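You operate a simulated robot arm through the tools that you are given. There is no shell and no other tool.

You are at the controls of a simulated robot arm. One attempt, no reset.

TASK
Close the green shutters and shoot both of their bolts.

The check looks at the end state, three seconds after you hand in, the way a careful person would. Anything else that was tipped, shoved, dropped, spilled or broken makes it a failure.

THE ROBOT
A 7-joint arm with a three-finger gripper, fixed in place. Base frame: the origin is at the foot of the arm, x ahead of it, y to its left, z up. Readings come in mm, degrees, newtons and seconds.
Its first joint turns from -166.0 to 166.0 degrees. Payload 2.69 kg.
The tool frame sits at the grasp point between the pads (the TCP): z along the fingers, y along the line on which they close. The tips reach 30 mm beyond it. Largest opening 128 mm; the body of the gripper starts 117 mm behind the TCP.
Orientation is that of the tool frame in the base frame, as a unit quaternion [w, x, y, z]. With the fingers straight down and closing along the base's y, the tool's x points along the base's -x, its y along +y and its z along -z.

THE INTERFACE
- The arm moves only by the tool nudge_tool. Its argument "series" is a list of rows, each a list of 7 numbers: the turn, a rotation vector about the tool's x, y, z in degrees, then the shift along the tool's x, y, z in cm, then the gripper command, from -1 (fully open) to 1 (shut), values between in proportion. In form: [[ax, ay, az, x, y, z, claw], ...]. A call has 1 to 20 rows; each row is the pose to reach, as a shift and turn from the pose commanded when the call began, along the tool's axes at that moment. A row lasts 0.2 s, in which the tool goes at most 50 mm and 8.6 degrees; a call with a longer step from one row to the next is refused whole, and so is a gripper value outside its range. A pose out of reach is approached as far as the arm can. The call stops where the force on the tool passes 40 N (or 10 N more than at its start, if that is more) or the arm is blocked; 0.2 s more then pass. The fingers move at their own pace and stop on an object; they squeeze with about 20 N. The grip force told is the motor's: it shows also when the fingers shut on nothing. Time passes only in rows, and 0.2 s behind the last, so rows that repeat a pose let the fingers close. The reply holds the time, the measured pose of the TCP, the force on the tool along the base axes, the opening and the grip force, in the units named above and with some noise, with the torque about the TCP (base axes, N m) and any sound that the robot's microphone picked up.
- Cameras (640 x 400 px; columns grow to the right, rows downward): "scene" is fixed at [218.3, 502.1, 1814.9]; the picture's right is [-0.87, -0.49, 0.00], its down [-0.34, 0.60, -0.72] and it looks along [0.35, -0.63, -0.69] (base axes); focal length 359 px, centre (320, 200). "wrist" rides on the gripper at [58, 54, -131] in the tool frame; the picture's right is [-0.68, 0.74, 0.00], its down [-0.62, -0.57, -0.55] and it looks along [-0.40, -0.37, 0.84] (tool axes); focal length 234 px, centre (320, 200). There is no depth. A picture from a camera that has moved, and an enlarged one, comes with that camera's place and axes in the base frame and with its lens.
- capture(camera): a new picture of that camera. The clock stands still meanwhile.
- raise_lower(by): slides the trunk up (or, below 0, down) by that many mm; the arm rides with it, the base frame stays. It gives what a move gives, with no picture.
- zoom(camera, box): a new picture of the part [left, top, right, bottom] of that camera's present view, enlarged. The clock stands still meanwhile.
- hand_in(): hands the job in; it is judged then, once.

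Places have to be worked out from the pictures, the camera data and where the tool is seen. Open the gripper and draw the arm clear of the work before you hand the job in, unless the task says otherwise.

The tools are called after ">>>" as name(argument=value, ...) on one line, values as JSON. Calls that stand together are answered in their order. nudge_tool: Moves the arm, as the interface text tells. Its arguments: {"type":"object","properties":{"series":{"type":"array"}},"required":["series"]} The other tools are called the same way: raise_lower (by) slides the trunk up or down; capture (camera) takes a picture; zoom (camera, box) takes an enlarged picture of a part of a camera's view; hand_in () hands the job in.

At the start:

```text
t: 0.0
tool_pos: [477.2, 75.2, 1510.2]
tcp_rot: [0.0, 0.0, 1.0, 0.0]
wrist_force: [0.0, -0.5, -0.2]
wrist_torque: [-0.03, -0.04, -0.01]
grip_width: 128.0
grip_force: 0.1
trunk travel left (down, up): [-150.0, 200.0]
```

scene: 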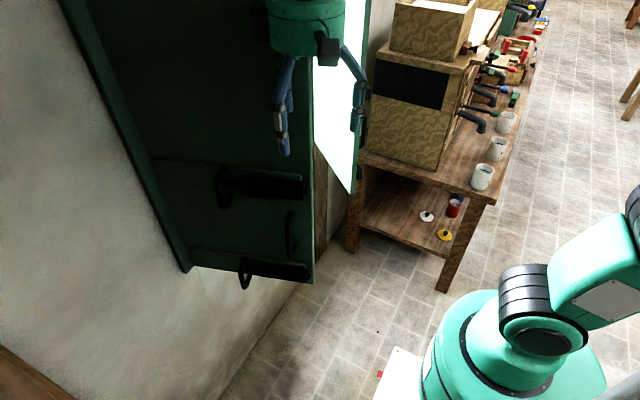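
wrist: 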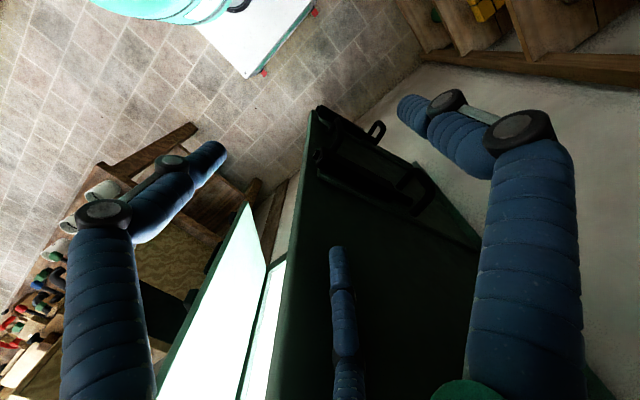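

I start by taking a closer look at the shutters from both cameras before I move anything.

>>> zoom(camera="scene", box=[60, 0, 380, 200])

>>> zoom(camera="scene", box=[140, 130, 380, 300])

>>> zoom(camera="wrist", box=[160, 80, 480, 400])

```text
2.00 times, centred on (220, 100) of scene
camera zoom: at [218.3, 502.1, 1814.9], right [-0.87, -0.49, 0.0], down [-0.34, 0.6, -0.72], along [0.35, -0.63, -0.69], focal length 719 px, centre (520, 400)
```

zoom: 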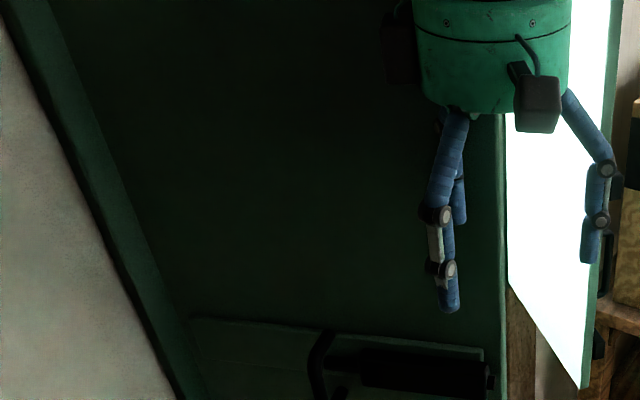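

```text
2.35 times, centred on (260, 215) of scene
camera zoom: at [218.3, 502.1, 1814.9], right [-0.87, -0.49, 0.0], down [-0.34, 0.6, -0.72], along [0.35, -0.63, -0.69], focal length 846 px, centre (461, 165)
```

zoom: 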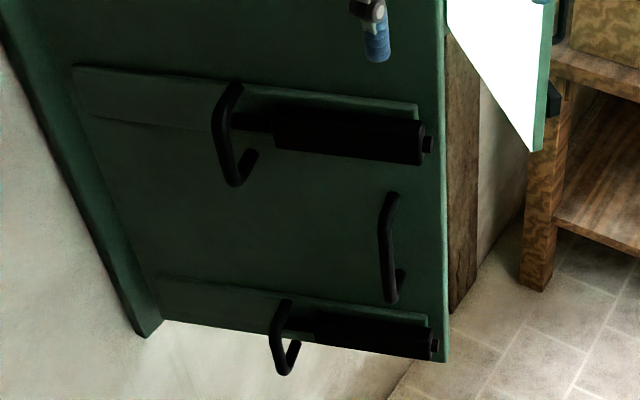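

```text
1.25 times, centred on (320, 240) of wrist
camera zoom: at [418.7, 129.0, 1641.9], right [0.68, 0.74, 0.0], down [0.62, -0.57, 0.55], along [0.4, -0.37, -0.84], focal length 293 px, centre (320, 150)
```

zoom: 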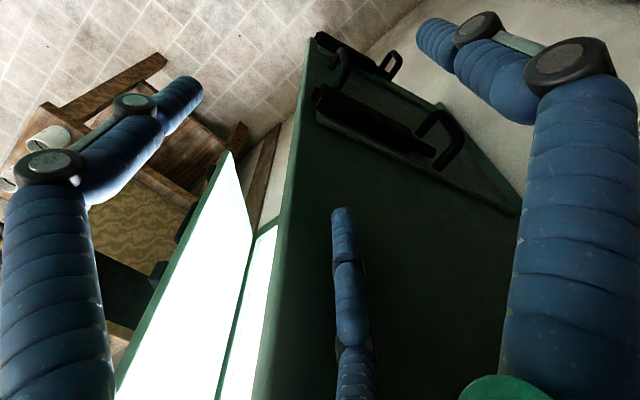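

Working from the pictures, the wall is at about x=888. The dark leaf A carries both bolts and is hinged near (880, 126), with its free edge near (533, -19). Leaf B is hinged near y=-626, with its free edge near (590, -445). I'll back off a little and tilt the tool to point forward, closing the fingers as it goes.

>>> nudge_tool(series=[[0, -8, 0, 1.5, 0, 1.5, -0.5], [0, -16, 0, 3, 0, 3, 0], [0, -24, 0, 4.5, 0, 4.5, 0.5], [0, -32, 0, 6, 0, 6, 1], [0, -40, 0, 7.5, 0, 7.5, 1], [0, -48, 0, 9, 0, 9, 1], [0, -56, 0, 10.5, 0, 10.5, 1], [0, -64, 0, 12, 0, 12, 1], [0, -72, 0, 12, 0, 13, 1], [0, -80, 0, 12, 0, 14, 1], [0, -88, 0, 12, 0, 15, 1], [0, -90, 0, 12, 0, 15, 1]])

```text
t: 2.6
tool_pos: [357.1, 74.9, 1359.9]
tcp_rot: [0.708, 0.001, 0.706, 0.0]
wrist_force: [-0.3, 0.4, -0.1]
wrist_torque: [-0.02, 0.01, 0.02]
grip_width: 2.6
grip_force: 19.7
trunk travel left (down, up): [-150.0, 200.0]
```

The tool now points along +x with the fingers shut. Next I check what both cameras show.

>>> capture(camera="wrist")

>>> capture(camera="scene")

```text
taken
camera wrist: at [225.7, 128.9, 1302.4], right [0.0, 0.74, 0.68], down [-0.55, -0.57, 0.61], along [0.84, -0.37, 0.41], focal length 234 px, centre (320, 200)
```

wrist: 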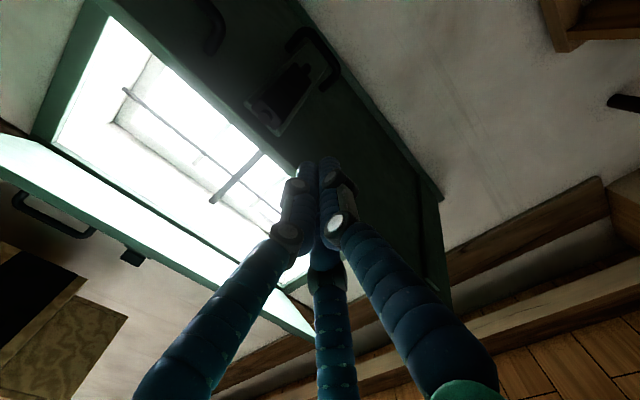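

```text
taken
```

scene: 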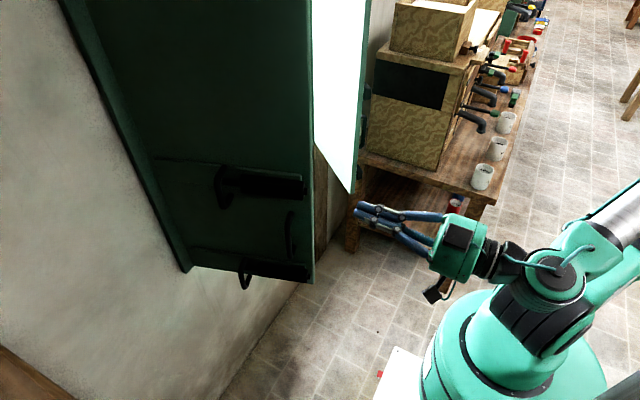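

The wrist image comes out rotated. I'll roll the tool about 137° so its camera is upright above the gripper, and move to y≈-150 to look straight into the window.

>>> nudge_tool(series=[[0, 0, 8, -0.3, -1.4, -0.4, 1], [0, 0, 16, -0.6, -2.8, -0.8, 1], [0, 0, 24, -0.9, -4.2, -1.2, 1], [0, 0, 32, -1.2, -5.6, -1.6, 1], [0, 0, 40, -1.5, -7.0, -2.0, 1], [0, 0, 48, -1.8, -8.4, -2.4, 1], [0, 0, 56, -2.1, -9.8, -2.8, 1], [0, 0, 64, -2.4, -11.2, -3.2, 1], [0, 0, 72, -2.7, -12.6, -3.6, 1], [0, 0, 80, -3.0, -14.0, -4.0, 1], [0, 0, 88, -3.3, -15.4, -4.4, 1], [0, 0, 96, -3.6, -16.8, -4.8, 1], [0, 0, 104, -3.9, -18.2, -5.2, 1], [0, 0, 112, -4.0, -19.6, -5.6, 1], [0, 0, 120, -4.0, -21.0, -5.7, 1], [0, 0, 128, -4.0, -22.5, -5.7, 1], [0, 0, 136, -4.0, -22.5, -5.7, 1], [0, 0, 137.4, -4.0, -22.5, -5.7, 1]])

>>> capture(camera="wrist")

>>> capture(camera="scene")

```text
t: 5.8
tool_pos: [325.1, 79.4, 1383.6]
tcp_rot: [0.108, 0.415, 0.572, 0.699]
wrist_force: [-2.7, 1.6, -0.1]
wrist_torque: [-0.06, -0.01, -0.4]
grip_width: 2.4
grip_force: 20.1
out of reach, approached as far as the arm can: row 1, 2, 3, 4, 5, 6, 7, 8, 9, 10, 14, 15, 16
trunk travel left (down, up): [-150.0, 200.0]
stopped in row 16: the arm was blocked; the commanded pose is now the measured one
```

```text
taken
camera wrist: at [214.1, 5.8, 1459.7], right [0.67, -0.66, 0.34], down [-0.18, -0.59, -0.78], along [0.72, 0.46, -0.52], focal length 234 px, centre (320, 200)
```

wrist: 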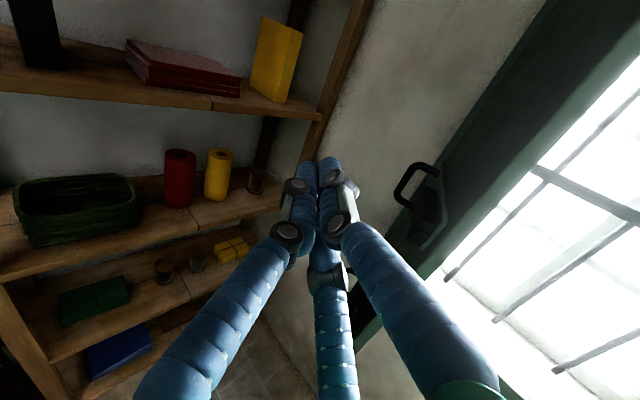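

```text
taken
```

scene: 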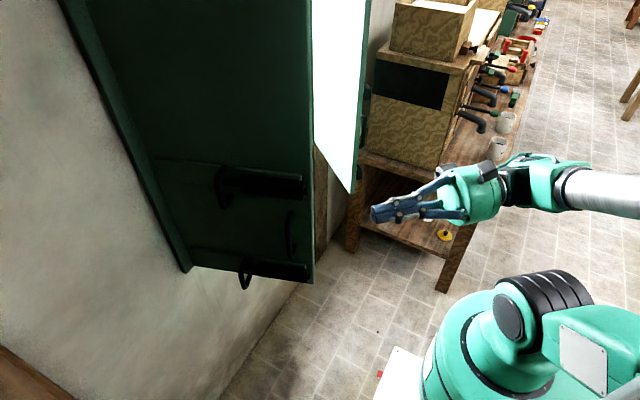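

That pose was too close in for the arm to reach. The commanded pose is reset to the measured one, so I'll move outward to about (420,-100,1420) while turning the tool back to face +x.

>>> nudge_tool(series=[[-2.5, -5, 0, -2, 1.5, -0.8, 1], [-5.1, -10, 0, -4, 3, -1.5, 1], [-7.7, -15, 0, -6, 4.5, -2.3, 1], [-10.2, -20, 0, -8, 6, -3.0, 1], [-12.8, -25, 0, -10, 7.5, -3.8, 1], [-15.4, -30, 0, -12, 9, -4.5, 1], [-18, -35, 0, -14, 10.5, -5.3, 1], [-20.5, -40, 0, -15.6, 12.1, -6.1, 1], [-20.5, -40, 0, -15.6, 12.1, -6.1, 1]])

>>> capture(camera="wrist")

>>> capture(camera="scene")

```text
t: 7.8
tool_pos: [424.6, -105.3, 1415.4]
tcp_rot: [0.364, 0.607, 0.368, 0.602]
wrist_force: [0.3, -0.7, -0.2]
wrist_torque: [-0.03, -0.01, 0.0]
grip_width: 2.2
grip_force: 20.1
out of reach, approached as far as the arm can: row 2, 3, 4, 5, 6
trunk travel left (down, up): [-150.0, 200.0]
```

```text
taken
camera wrist: at [293.4, -78.4, 1492.6], right [0.0, -0.94, 0.34], down [-0.55, -0.28, -0.78], along [0.83, -0.19, -0.52], focal length 234 px, centre (320, 200)
```

wrist: 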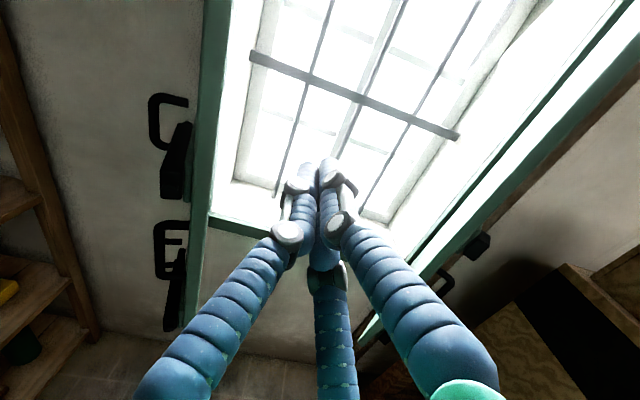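

```text
taken
```

scene: 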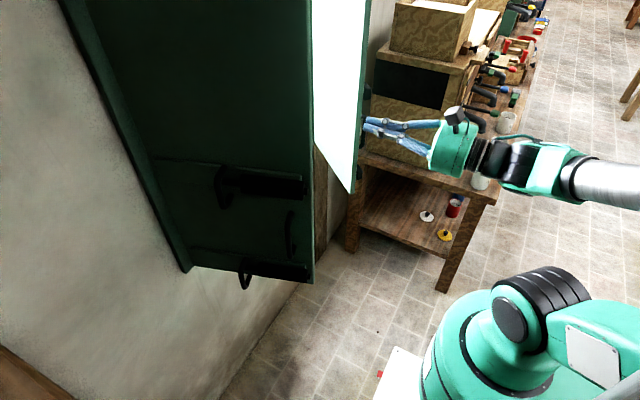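

Now I have a clear upright view: leaf A edge-on with the bolt handles on its +y face, and leaf B with hardware on its far face. I'll zoom in on the edges and fittings.

>>> zoom(camera="wrist", box=[120, 60, 280, 340])

>>> zoom(camera="wrist", box=[360, 160, 560, 360])

>>> zoom(camera="wrist", box=[180, 0, 640, 280])

```text
1.43 times, centred on (200, 200) of wrist
camera zoom: at [293.4, -78.4, 1492.6], right [0.0, -0.94, 0.34], down [-0.55, -0.28, -0.78], along [0.83, -0.19, -0.52], focal length 334 px, centre (491, 200)
```

zoom: 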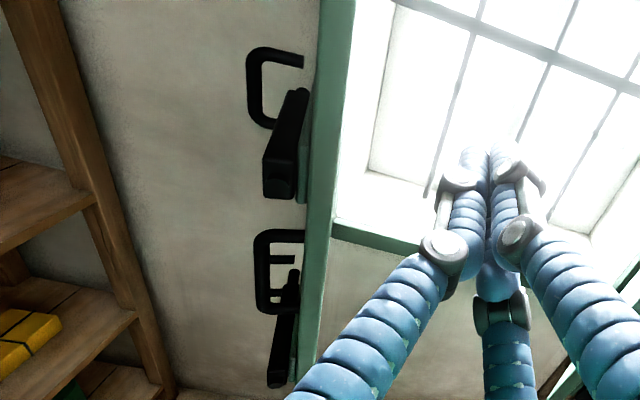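

```text
2.00 times, centred on (460, 260) of wrist
camera zoom: at [293.4, -78.4, 1492.6], right [0.0, -0.94, 0.34], down [-0.55, -0.28, -0.78], along [0.83, -0.19, -0.52], focal length 468 px, centre (40, 80)
```

zoom: 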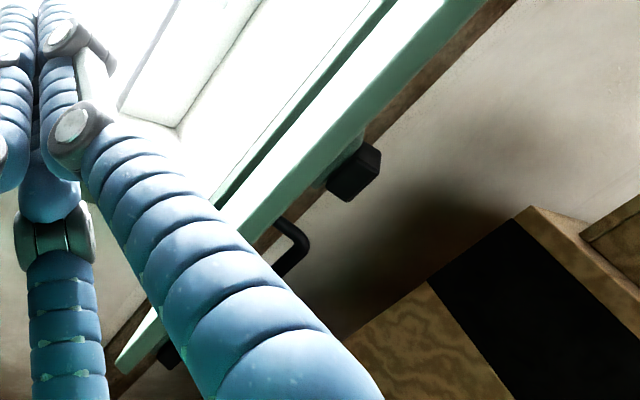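

```text
1.39 times, centred on (410, 140) of wrist
camera zoom: at [293.4, -78.4, 1492.6], right [0.0, -0.94, 0.34], down [-0.55, -0.28, -0.78], along [0.83, -0.19, -0.52], focal length 326 px, centre (195, 284)
```

zoom: 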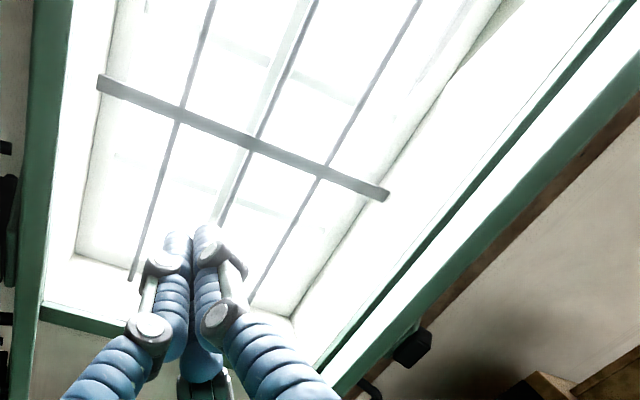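

The leaves look like plain slabs, but I need to know whether either free edge has an overlapping lip. I'll zoom tighter on both free edges.

>>> zoom(camera="wrist", box=[440, 150, 540, 212])

>>> zoom(camera="wrist", box=[140, 80, 240, 142])

>>> zoom(camera="scene", box=[280, 140, 380, 202])

>>> zoom(camera="scene", box=[230, 230, 330, 292])

>>> zoom(camera="scene", box=[200, 150, 320, 224])

```text
6.40 times, centred on (490, 181) of wrist
camera zoom: at [293.4, -78.4, 1492.6], right [0.0, -0.94, 0.34], down [-0.55, -0.28, -0.78], along [0.83, -0.19, -0.52], focal length 1499 px, centre (-768, 322)
```

zoom: 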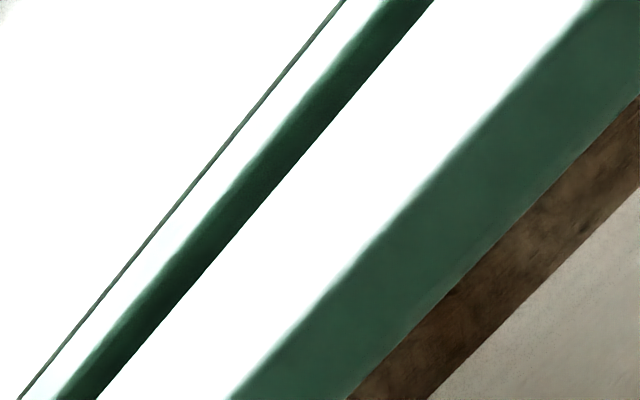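

```text
6.40 times, centred on (190, 111) of wrist
camera zoom: at [293.4, -78.4, 1492.6], right [0.0, -0.94, 0.34], down [-0.55, -0.28, -0.78], along [0.83, -0.19, -0.52], focal length 1499 px, centre (1152, 770)
```

zoom: 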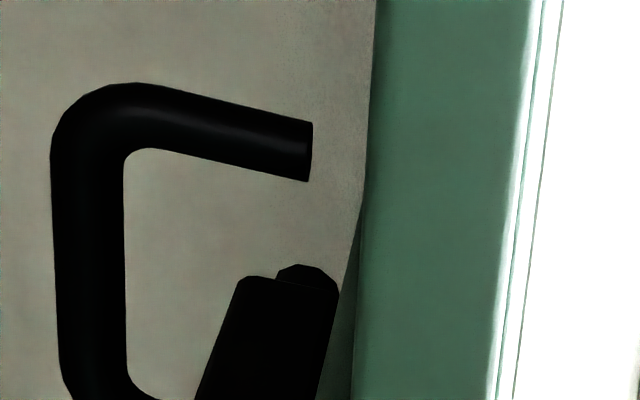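

```text
6.40 times, centred on (330, 171) of scene
camera zoom: at [218.3, 502.1, 1814.9], right [-0.87, -0.49, 0.0], down [-0.34, 0.6, -0.72], along [0.35, -0.63, -0.69], focal length 2300 px, centre (256, 386)
```

zoom: 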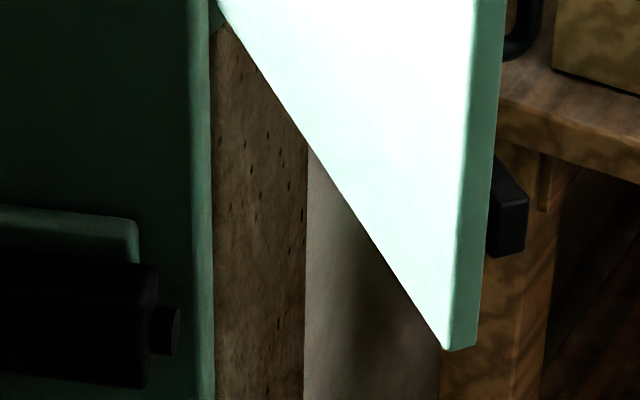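

```text
6.40 times, centred on (280, 261) of scene
camera zoom: at [218.3, 502.1, 1814.9], right [-0.87, -0.49, 0.0], down [-0.34, 0.6, -0.72], along [0.35, -0.63, -0.69], focal length 2300 px, centre (576, -190)
```

zoom: 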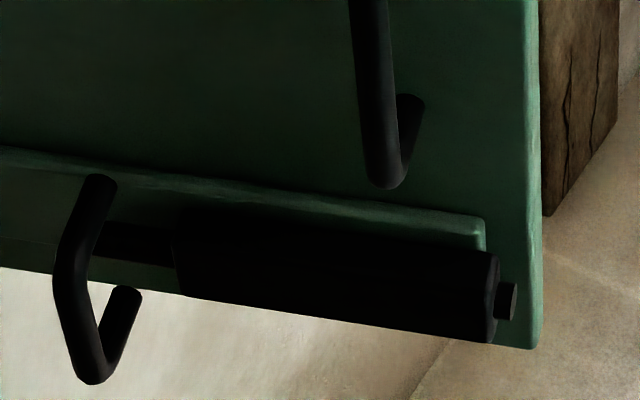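

```text
5.33 times, centred on (260, 187) of scene
camera zoom: at [218.3, 502.1, 1814.9], right [-0.87, -0.49, 0.0], down [-0.34, 0.6, -0.72], along [0.35, -0.63, -0.69], focal length 1916 px, centre (640, 269)
```

zoom: 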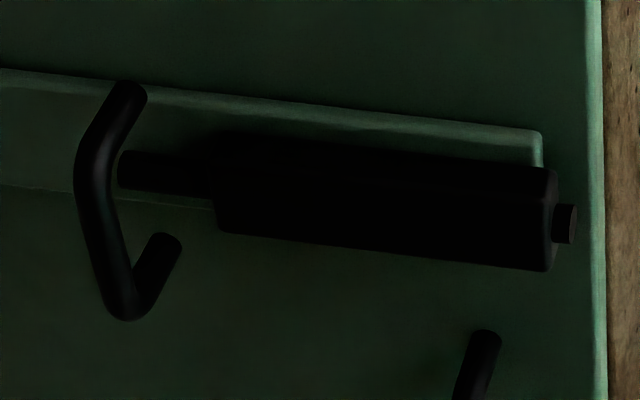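

Both leaves look like plain slabs with no overlap, with the bolts on A and the keepers on B's room face. I'll close B first. With the fingers shut and pointing +x, I move to the -y side of B's free edge, finishing the roll on the way so the camera sits above.

>>> nudge_tool(series=[[0, 0, 6.9, -3.67, 1.72, 0.5, 1], [0, 0, 13.9, -7.33, 3.44, 1.0, 1], [0, 0, 20.8, -11, 5.17, 1.5, 1], [0, 0, 27.7, -14.67, 6.89, 2.0, 1], [0, 0, 34.7, -18.33, 8.6, 2.5, 1], [0, 0, 41.6, -22, 10.3, 3.0, 1], [0, 0, 48.5, -25.67, 12.05, 3.5, 1], [0, 0, 55.5, -29.33, 13.8, 4.0, 1], [0, 0, 62.4, -33, 15.5, 4.5, 1], [0, 0, 62.4, -33, 15.5, 4.5, 1]])

>>> capture(camera="wrist")

>>> capture(camera="scene")

```text
t: 8.6
tool_pos: [428.8, -90.3, 1488.0]
tcp_rot: [0.316, 0.539, 0.368, 0.688]
wrist_force: [-0.8, 1.1, 0.6]
wrist_torque: [0.0, 0.0, -0.04]
grip_width: 2.3
grip_force: 19.7
out of reach, approached as far as the arm can: row 2, 3
trunk travel left (down, up): [-150.0, 200.0]
stopped in row 3: the arm was blocked; the commanded pose is now the measured one
```

```text
taken
camera wrist: at [286.8, -92.6, 1544.5], right [0.12, -0.95, 0.28], down [-0.38, -0.31, -0.87], along [0.92, 0.0, -0.4], focal length 234 px, centre (320, 200)
```

wrist: 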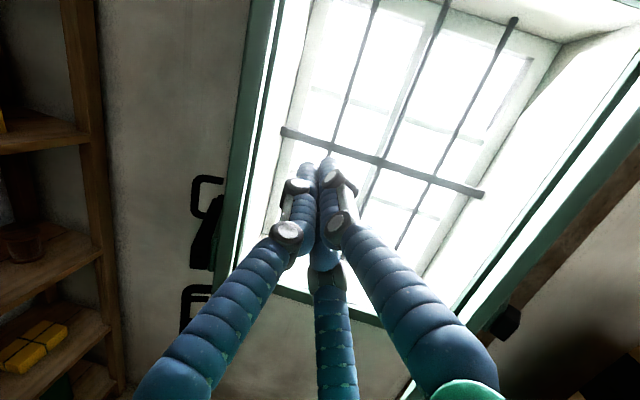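

```text
taken
```

scene: 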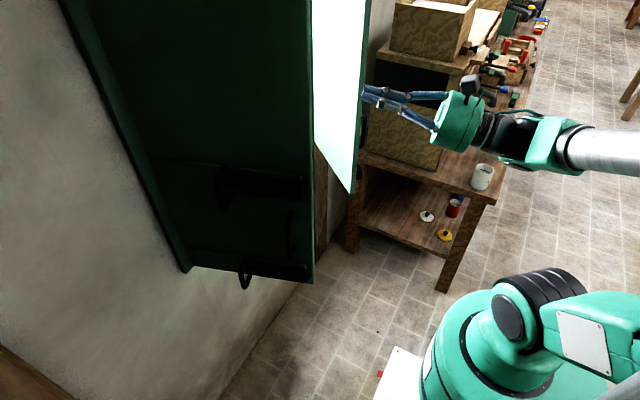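

The roll reached a wrist limit near 120°. I'll settle on a 90° roll, with the closing direction vertical and the camera up and to the left, and carry on to (470,-470,1400) beside leaf B.

>>> nudge_tool(series=[[1.1, -2.3, -6.3, -1, 0.3, -0.1, 1], [2.3, -4.7, -12.7, -3, 1.0, -0.3, 1], [3.4, -7, -19, -6, 2.0, -0.6, 1], [4.6, -9.4, -25.4, -10, 3.4, -1.0, 1], [5.7, -11.7, -31.7, -14, 4.7, -1.4, 1], [5.7, -11.7, -31.7, -18.5, 6.2, -1.8, 1], [5.7, -11.7, -31.7, -23, 7.7, -2.2, 1], [5.7, -11.7, -31.7, -27.5, 9.2, -2.7, 1], [5.7, -11.7, -31.7, -32, 10.8, -3.1, 1], [5.7, -11.7, -31.7, -37, 12.45, -3.6, 1], [5.7, -11.7, -31.7, -37, 12.45, -3.6, 1]])

>>> capture(camera="wrist")

>>> capture(camera="scene")

```text
refused: row 10 steps farther than a row can; nothing moved
```

```text
taken
camera wrist: at [286.8, -92.6, 1544.5], right [0.12, -0.95, 0.28], down [-0.38, -0.31, -0.87], along [0.92, 0.0, -0.4], focal length 234 px, centre (320, 200)
```

wrist: 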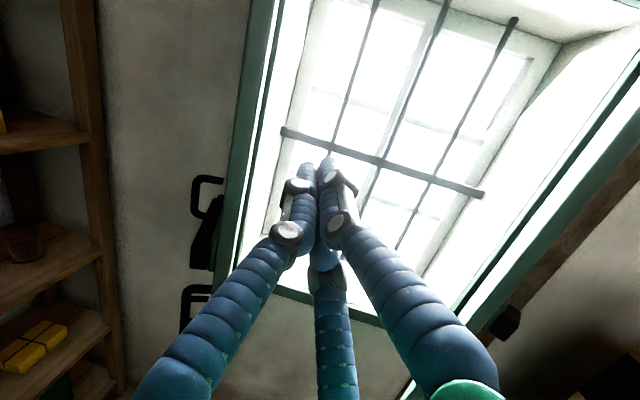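

```text
taken
```

scene: 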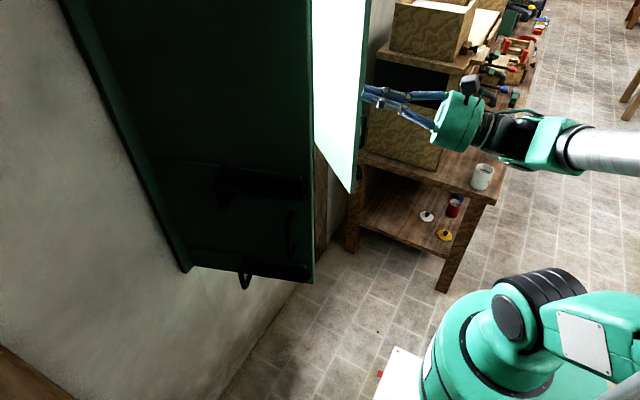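

The call was refused because the last step was too long (over 50 mm), and nothing moved. I'm sending it again with smaller steps.

>>> nudge_tool(series=[[1.1, -2.3, -6.3, -1, 0.3, -0.1, 1], [2.3, -4.7, -12.7, -3, 1.0, -0.3, 1], [3.4, -7, -19, -6, 2.0, -0.6, 1], [4.6, -9.4, -25.4, -9.5, 3.2, -1.0, 1], [5.7, -11.7, -31.7, -13.5, 4.5, -1.4, 1], [5.7, -11.7, -31.7, -17.5, 5.9, -1.8, 1], [5.7, -11.7, -31.7, -21.5, 7.2, -2.2, 1], [5.7, -11.7, -31.7, -25.5, 8.6, -2.6, 1], [5.7, -11.7, -31.7, -29.5, 9.9, -2.9, 1], [5.7, -11.7, -31.7, -33.5, 11.3, -3.3, 1], [5.7, -11.7, -31.7, -37, 12.45, -3.6, 1], [5.7, -11.7, -31.7, -37, 12.45, -3.6, 1]])

>>> capture(camera="wrist")

>>> capture(camera="scene")

```text
t: 9.6
tool_pos: [454.5, -97.9, 1481.6]
tcp_rot: [0.421, 0.458, 0.517, 0.588]
wrist_force: [-2.0, 0.0, 0.8]
wrist_torque: [0.01, 0.01, -0.06]
grip_width: 2.3
grip_force: 20.3
trunk travel left (down, up): [-150.0, 200.0]
stopped in row 4: the arm was blocked; the commanded pose is now the measured one
```

```text
taken
camera wrist: at [311.6, -76.0, 1536.8], right [0.14, -0.74, 0.66], down [-0.38, -0.65, -0.65], along [0.91, -0.16, -0.37], focal length 234 px, centre (320, 200)
```

wrist: 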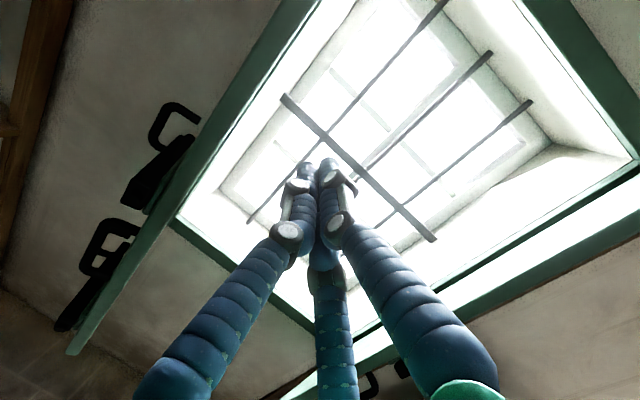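

```text
taken
```

scene: 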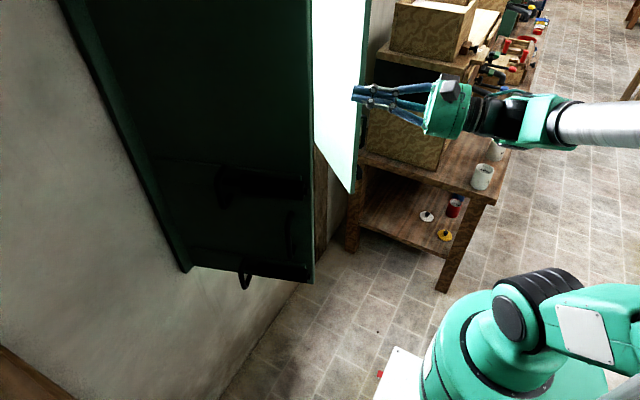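

The tool feels no contact force, so the arm is probably folded too tightly with a joint at its limit. I'll move outward and down first, into the open gap between the leaves at about (520,-200,1400), to unfold it.

>>> nudge_tool(series=[[-0.3, -3, -0.2, -2.4, -1.4, 0.7, 1], [-0.6, -6, -0.3, -4.9, -2.9, 1.5, 1], [-0.9, -9, -0.4, -7.3, -4.3, 2.2, 1], [-1.3, -12.9, -0.6, -9.8, -5.8, 3.0, 1], [-1.3, -12.9, -0.6, -12.2, -7.2, 3.7, 1], [-1.3, -12.9, -0.6, -12.2, -7.2, 3.7, 1]])

```text
t: 11.0
tool_pos: [520.9, -204.6, 1396.8]
tcp_rot: [0.482, 0.518, 0.461, 0.536]
wrist_force: [0.1, -1.5, -0.6]
wrist_torque: [0.0, -0.03, 0.08]
grip_width: 2.3
grip_force: 20.0
trunk travel left (down, up): [-150.0, 200.0]
```

That worked: the tool is at (521,-205,1397) and free. Next I pass in front of B's free edge to its -y side, around (480,-470).

>>> nudge_tool(series=[[0, 0, 0, -4, 0.4, -1.0, 1], [0, 0, 0, -8, 0.8, -2.0, 1], [0, 0, 0, -12, 1.1, -3.0, 1], [0, 0, 0, -16, 1.5, -4.0, 1], [0, 0, 0, -20, 1.8, -4.0, 1], [0, 0, 0, -24, 2.2, -4.0, 1], [0, 0, 0, -26.4, 2.4, -4.0, 1], [0, 0, 0, -26.4, 2.4, -4.0, 1]])

>>> capture(camera="wrist")

>>> capture(camera="scene")

```text
t: 12.8
tool_pos: [478.4, -467.1, 1387.5]
tcp_rot: [0.481, 0.519, 0.461, 0.536]
wrist_force: [-0.2, -1.0, 0.1]
wrist_torque: [0.01, -0.02, 0.06]
grip_width: 2.5
grip_force: 20.7
trunk travel left (down, up): [-150.0, 200.0]
```

```text
taken
camera wrist: at [346.2, -414.2, 1443.3], right [-0.03, -0.75, 0.66], down [-0.53, -0.55, -0.65], along [0.85, -0.36, -0.38], focal length 234 px, centre (320, 200)
```

wrist: 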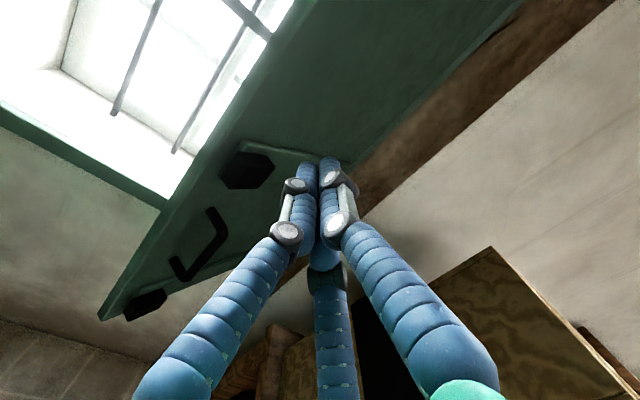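

```text
taken
```

scene: 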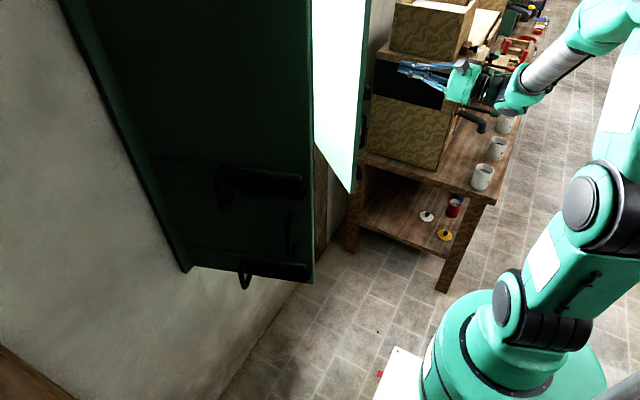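

From here I can see B's room face: two keepers and a pull handle, with the free edge at about (570,-389) and the bottom at z≈945. I advance to touch the face at z≈1390, above the upper keeper, and start pushing it shut along its arc.

>>> nudge_tool(series=[[0, 0, 0, -0.1, -0.15, 4.2, 1], [0, 0, 0, -0.1, -0.3, 8.2, 1], [0, 0, 0, 0.2, -0.46, 11.2, 1], [0, 0, 0, 1.2, -0.67, 13.7, 1], [0, 0, 0, 3.0, -0.93, 15.2, 1], [0, 0, 0, 4.8, -1.18, 16.7, 1], [0, 0, 0, 6.4, -1.43, 18.5, 1], [0, 0, 0, 7.8, -1.66, 20.3, 1]])

>>> capture(camera="wrist")

>>> capture(camera="scene")

```text
t: 14.6
tool_pos: [682.5, -388.5, 1390.9]
tcp_rot: [0.482, 0.517, 0.461, 0.537]
wrist_force: [-0.2, -0.1, 0.1]
wrist_torque: [-0.02, -0.02, -0.03]
grip_width: 2.1
grip_force: 19.8
trunk travel left (down, up): [-150.0, 200.0]
```

```text
taken
camera wrist: at [549.8, -335.2, 1446.2], right [-0.03, -0.75, 0.66], down [-0.53, -0.55, -0.65], along [0.85, -0.36, -0.38], focal length 234 px, centre (320, 200)
```

wrist: 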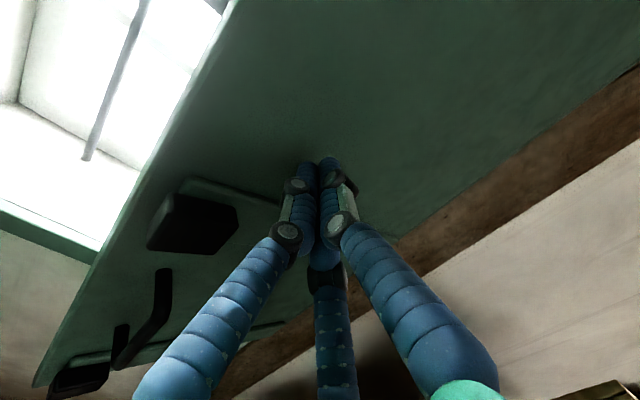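

```text
taken
```

scene: 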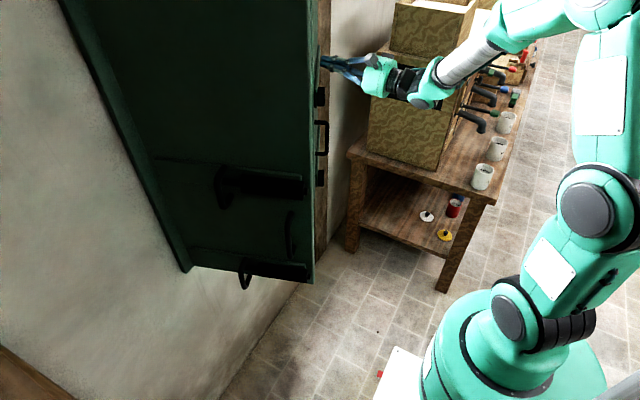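

B swings easily, with almost no resistance. I keep following the arc toward closed, slowing down as I near the wall.

>>> nudge_tool(series=[[0, 0, 0, 1.19, -0.21, 1.9, 1], [0, 0, 0, 2.39, -0.43, 4.1, 1], [0, 0, 0, 3.28, -0.61, 6.3, 1], [0, 0, 0, 3.98, -0.78, 8.5, 1], [0, 0, 0, 4.2, -0.83, 9.3, 1], [0, 0, 0, 4.37, -0.88, 10.1, 1], [0, 0, 0, 4.47, -0.92, 10.9, 1], [0, 0, 0, 4.57, -0.97, 11.7, 1], [0, 0, 0, 4.67, -1.02, 12.6, 1], [0, 0, 0, 4.77, -1.06, 13.4, 1]])

>>> capture(camera="wrist")

>>> capture(camera="scene")

```text
t: 16.8
tool_pos: [817.3, -341.9, 1388.9]
tcp_rot: [0.481, 0.518, 0.461, 0.536]
wrist_force: [-0.6, -0.1, -0.4]
wrist_torque: [-0.02, -0.02, 0.0]
grip_width: 2.1
grip_force: 19.9
trunk travel left (down, up): [-150.0, 200.0]
```

```text
taken
camera wrist: at [684.4, -287.7, 1444.1], right [-0.03, -0.75, 0.66], down [-0.53, -0.55, -0.65], along [0.85, -0.36, -0.38], focal length 234 px, centre (320, 200)
```

wrist: 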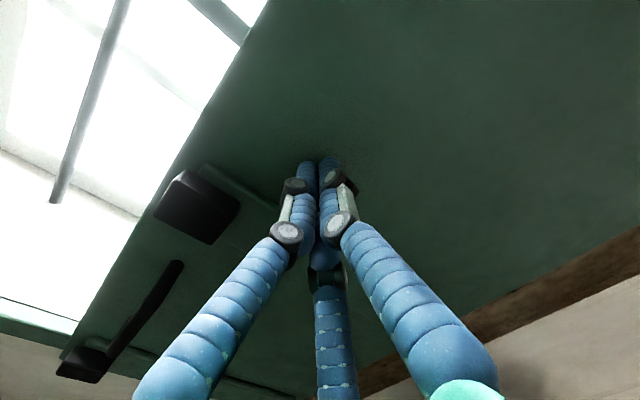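

```text
taken
```

scene: 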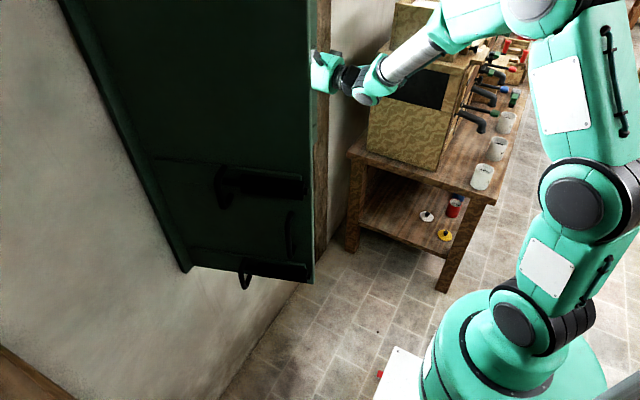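

It's almost shut, still without resistance. I push on slowly along +x until I feel the leaf seat against its stop.

>>> nudge_tool(series=[[0, 0, 0, 0.05, -0.03, 0.7, 1], [0, 0, 0, 0.1, -0.06, 1.4, 1], [0, 0, 0, 0.1, -0.09, 2.1, 1], [0, 0, 0, 0.1, -0.12, 2.8, 1], [0, 0, 0, 0.1, -0.15, 3.5, 1], [0, 0, 0, 0.1, -0.18, 4.2, 1], [0, 0, 0, 0.1, -0.2, 4.9, 1], [0, 0, 0, 0.1, -0.22, 5.6, 1]])

>>> capture(camera="wrist")

```text
t: 17.5
tool_pos: [828.8, -339.7, 1388.1]
tcp_rot: [0.482, 0.518, 0.461, 0.535]
wrist_force: [-34.1, 7.2, 5.6]
wrist_torque: [0.15, 0.2, 0.27]
grip_width: 2.2
grip_force: 19.9
trunk travel left (down, up): [-150.0, 200.0]
stopped in row 3: the force on the tool passed its limit at 52 N (the readings are from after the stop); the commanded pose is now the measured one
```

```text
taken
camera wrist: at [696.2, -286.6, 1444.1], right [-0.03, -0.75, 0.66], down [-0.53, -0.55, -0.65], along [0.85, -0.37, -0.38], focal length 234 px, centre (320, 200)
```

wrist: 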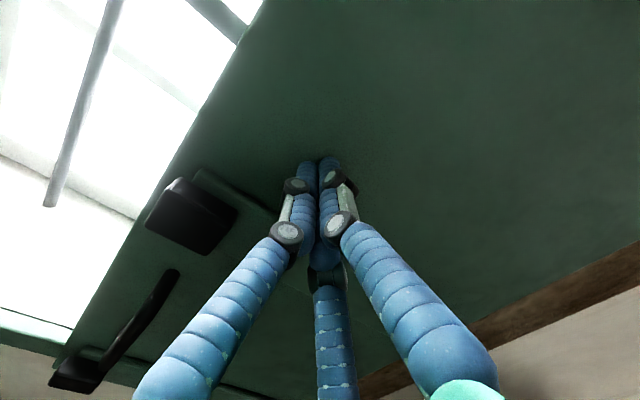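

B is fully shut: I pressed to 52 N with the tip at x≈859. I back off gently and check that it stays closed.

>>> nudge_tool(series=[[0, 0, 0, 0, 0, -0.5, 1], [0, 0, 0, 0, 0.05, -1.5, 1], [0, 0, 0, 0, 0.1, -4, 1], [0, 0, 0, 0, 0.2, -8, 1], [0, 0, 0, 0, 0.4, -12, 1], [0, 0, 0, 0, 0.5, -16, 1], [0, 0, 0, 0, 0.6, -20, 1], [0, 0, 0, 0, 0.6, -20, 1]])

>>> capture(camera="wrist")

>>> capture(camera="scene")

```text
t: 19.3
tool_pos: [632.1, -338.6, 1385.3]
tcp_rot: [0.48, 0.52, 0.462, 0.535]
wrist_force: [-0.5, 0.3, 1.1]
wrist_torque: [-0.03, 0.04, -0.02]
grip_width: 2.3
grip_force: 20.1
trunk travel left (down, up): [-150.0, 200.0]
```

```text
taken
camera wrist: at [498.8, -286.5, 1440.8], right [-0.03, -0.75, 0.66], down [-0.53, -0.55, -0.65], along [0.85, -0.36, -0.38], focal length 234 px, centre (320, 200)
```

wrist: 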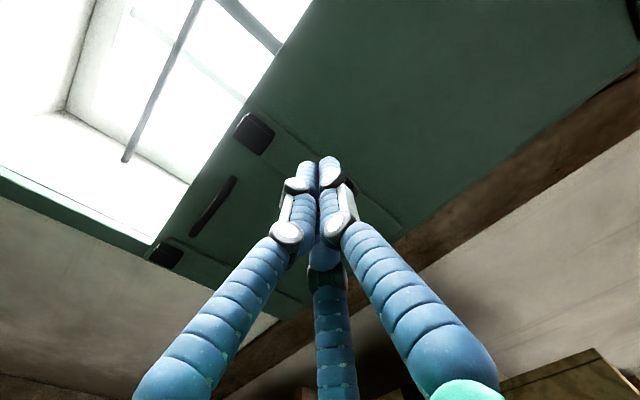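

```text
taken
```

scene: 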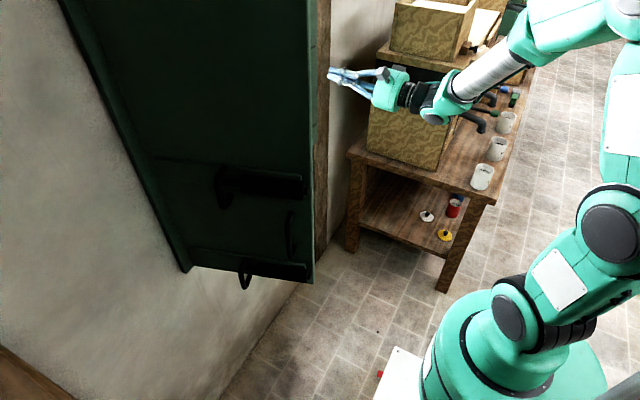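

B stays shut. Next I bring the tool back around leaf A's free edge to its +y side, rolling so the fingers will close horizontally for the bolt handles.

>>> nudge_tool(series=[[0, 0, -6, 1.8, 0.0, -4, 1], [0, 0, -14, 3.6, 0.1, -8, 1], [0, 0, -22, 5.4, 0.1, -12, 1], [0, 0, -30, 7.2, 0.2, -15, 1], [0, 0, -38, 8.9, 0.2, -17.2, 1], [0, 0, -46, 12, -0.2, -17.4, 1], [0, 0, -54, 16, -0.7, -17.7, 1], [0, 0, -62, 20, -1.1, -18, 1], [0, 0, -70, 23, -1.4, -18.2, 1], [0, 0, -78, 25.8, -1.7, -18.3, 1], [0, 0, -84, 25.8, -1.7, -18.3, 1], [0, 0, -84, 25.8, -1.7, -18.3, 1]])

```text
t: 21.9
tool_pos: [450.2, -81.4, 1392.3]
tcp_rot: [0.716, 0.077, 0.69, 0.075]
wrist_force: [-0.3, 0.5, 1.0]
wrist_torque: [0.01, 0.08, -0.09]
grip_width: 2.3
grip_force: 19.8
trunk travel left (down, up): [-150.0, 200.0]
```

The tool is free at (450,-81,1392). I continue across in front of A's free edge to its +y side at y≈110.

>>> nudge_tool(series=[[0, 0, -2.5, 0.6, 3.6, 0, 1], [0, 0, -5, 1.3, 7.3, 0, 1], [0, 0, -7.5, 2.0, 11, 0, 1], [0, 0, -10, 2.7, 14.8, 0, 1], [0, 0, -12.4, 3.3, 18.8, -0.1, 1], [0, 0, -12.4, 3.3, 18.8, -0.1, 1]])

>>> capture(camera="wrist")

>>> capture(camera="scene")

```text
t: 23.3
tool_pos: [452.4, 111.8, 1398.4]
tcp_rot: [0.719, 0.002, 0.695, -0.002]
wrist_force: [-0.5, 0.9, 0.7]
wrist_torque: [0.01, -0.06, -0.19]
grip_width: 2.2
grip_force: 20.3
trunk travel left (down, up): [-150.0, 200.0]
```

```text
taken
camera wrist: at [324.7, 166.5, 1335.1], right [-0.02, 0.74, 0.68], down [-0.57, -0.56, 0.6], along [0.82, -0.38, 0.43], focal length 234 px, centre (320, 200)
```

wrist: 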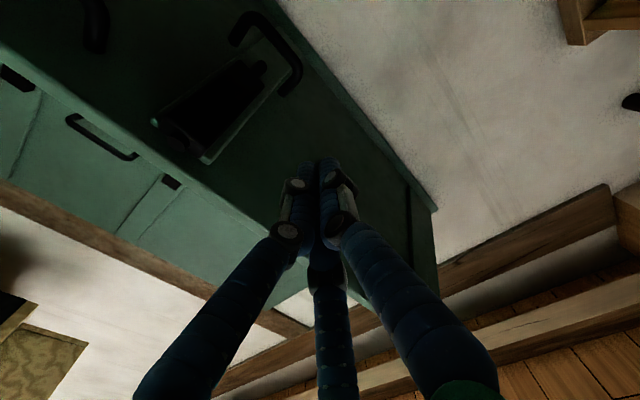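

```text
taken
```

scene: 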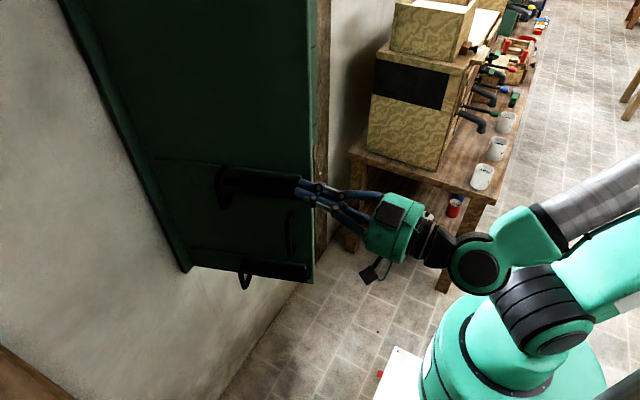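

I triangulate the upper bolt handle's bar at (663,133,1314), about 64 mm off A's face. I'll raise to z≈1420 to clear it, and yaw the tool toward the leaf ready to push.

>>> nudge_tool(series=[[8, 0, 0, -0.4, 0, 2.1, 1], [16, 0, 0, -0.8, 0, 4.2, 1], [24, 0, 0, -1.2, 0, 6.4, 1], [31, 0, -1, -1.5, -0.1, 8.5, 1], [35, 0, -1, -1.8, -0.1, 10.7, 1], [35, 0, -1, -1.8, -0.1, 10.7, 1]])

>>> capture(camera="scene")

>>> capture(camera="wrist")

```text
t: 24.7
tool_pos: [557.2, 109.5, 1418.9]
tcp_rot: [0.685, 0.212, 0.662, -0.217]
wrist_force: [0.4, -0.3, 0.3]
wrist_torque: [0.0, -0.04, -0.09]
grip_width: 2.3
grip_force: 20.2
trunk travel left (down, up): [-150.0, 200.0]
```

```text
taken
```

scene: 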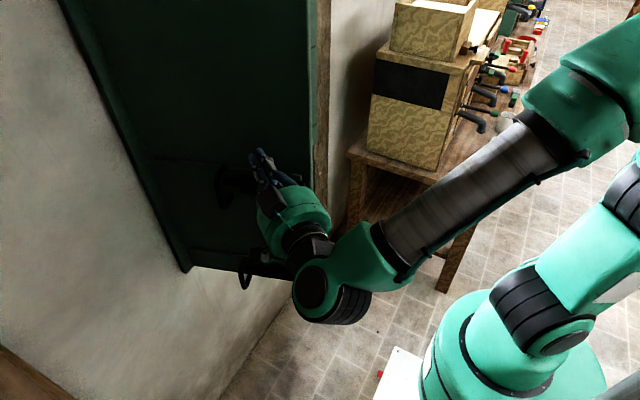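

```text
taken
camera wrist: at [484.2, 228.1, 1357.4], right [0.41, 0.61, 0.68], down [-0.79, -0.13, 0.6], along [0.45, -0.78, 0.43], focal length 234 px, centre (320, 200)
```

wrist: 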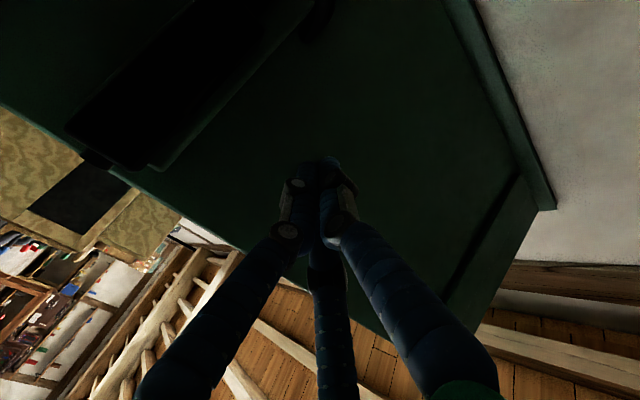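

Next I push A with the closed fingertips along the hinge arc for the first half of its travel, easing the yaw back toward +x.

>>> nudge_tool(series=[[0, 0, 0, 0.1, -1.4, 2.4, 1], [0, 0, 0, 0.15, -2.75, 4.76, 1], [-1.5, 0, 0, 0.2, -3.65, 6.2, 1], [-3, 0, 0.1, 0.24, -4.54, 7.66, 1], [-5, 0, 0.2, 0.3, -5.35, 9.4, 1], [-7, 0, 0.2, 0.36, -6.15, 11.15, 1], [-9, 0, 0.3, 0.42, -6.7, 13.0, 1], [-11, 0, 0.4, 0.48, -7.23, 14.85, 1], [-13, 0, 0.4, 0.54, -7.55, 16.75, 1], [-15, 0, 0.5, 0.6, -7.82, 18.64, 1]])

>>> capture(camera="scene")

>>> capture(camera="wrist")

```text
t: 26.9
tool_pos: [665.0, -63.5, 1419.5]
tcp_rot: [0.708, 0.123, 0.684, -0.125]
wrist_force: [0.2, 0.8, 0.6]
wrist_torque: [-0.02, 0.01, 0.02]
grip_width: 2.3
grip_force: 19.9
trunk travel left (down, up): [-150.0, 200.0]
```

```text
taken
```

scene: 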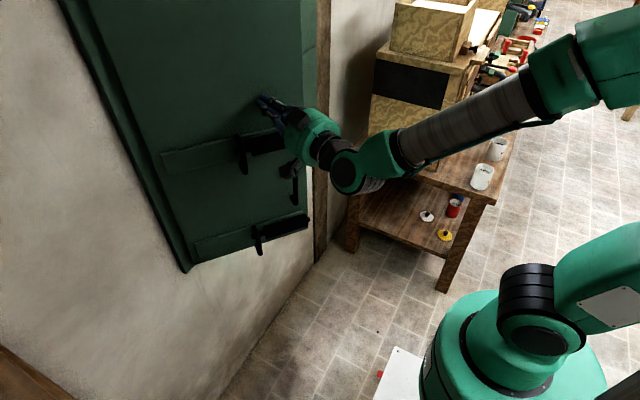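

```text
taken
camera wrist: at [562.5, 31.7, 1357.8], right [0.23, 0.7, 0.68], down [-0.73, -0.33, 0.6], along [0.64, -0.63, 0.43], focal length 234 px, centre (320, 200)
```

wrist: 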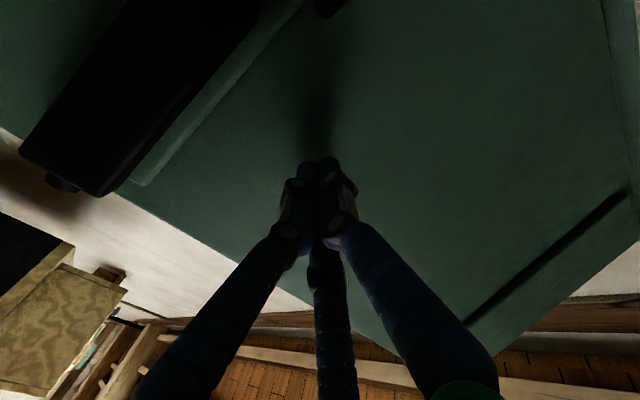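

A is following smoothly. I keep on toward closed with smaller steps at the end, until it seats.

>>> nudge_tool(series=[[-2.5, 0, 0.1, 0.06, -0.55, 1.85, 1], [-5, 0, 0.2, 0.12, -1.1, 3.71, 1], [-7.5, 0, 0.3, 0.18, -1.4, 5.6, 1], [-10, 0, 0.3, 0.25, -1.69, 7.49, 1], [-12, 0, 0.4, 0.32, -1.7, 9.4, 1], [-14, 0, 0.5, 0.38, -1.7, 11.28, 1], [-15.5, 0, 0.5, 0.43, -1.55, 12.7, 1], [-17, 0, 0.6, 0.48, -1.35, 14.09, 1], [-18, 0, 0.6, 0.51, -1.15, 15.0, 1], [-19, 0, 0.6, 0.54, -0.95, 15.9, 1], [-20, 0, 0.7, 0.57, -0.71, 16.87, 1], [-20, 0, 0.7, 0.59, -0.5, 17.5, 1], [-20, 0, 0.7, 0.62, -0.23, 18.19, 1]])

>>> capture(camera="scene")

>>> capture(camera="wrist")

```text
t: 29.8
tool_pos: [828.8, -127.8, 1419.9]
tcp_rot: [0.72, 0.003, 0.694, 0.0]
wrist_force: [-33.7, 1.4, 2.8]
wrist_torque: [-0.04, 0.42, -0.2]
grip_width: 2.3
grip_force: 20.4
trunk travel left (down, up): [-150.0, 200.0]
stopped in row 13: the force on the tool passed its limit at 44 N (the readings are from after the stop); the commanded pose is now the measured one
```

```text
taken
```

scene: 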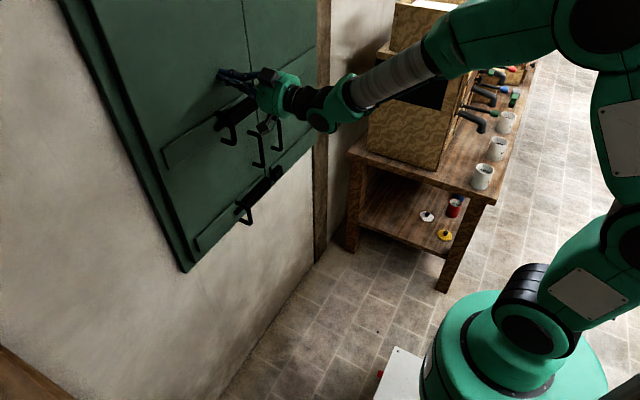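

```text
taken
camera wrist: at [700.5, -72.9, 1358.1], right [-0.02, 0.73, 0.68], down [-0.57, -0.56, 0.59], along [0.82, -0.38, 0.43], focal length 234 px, centre (320, 200)
```

wrist: 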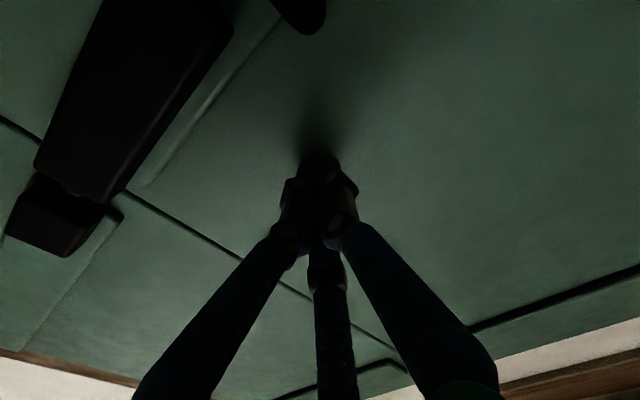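

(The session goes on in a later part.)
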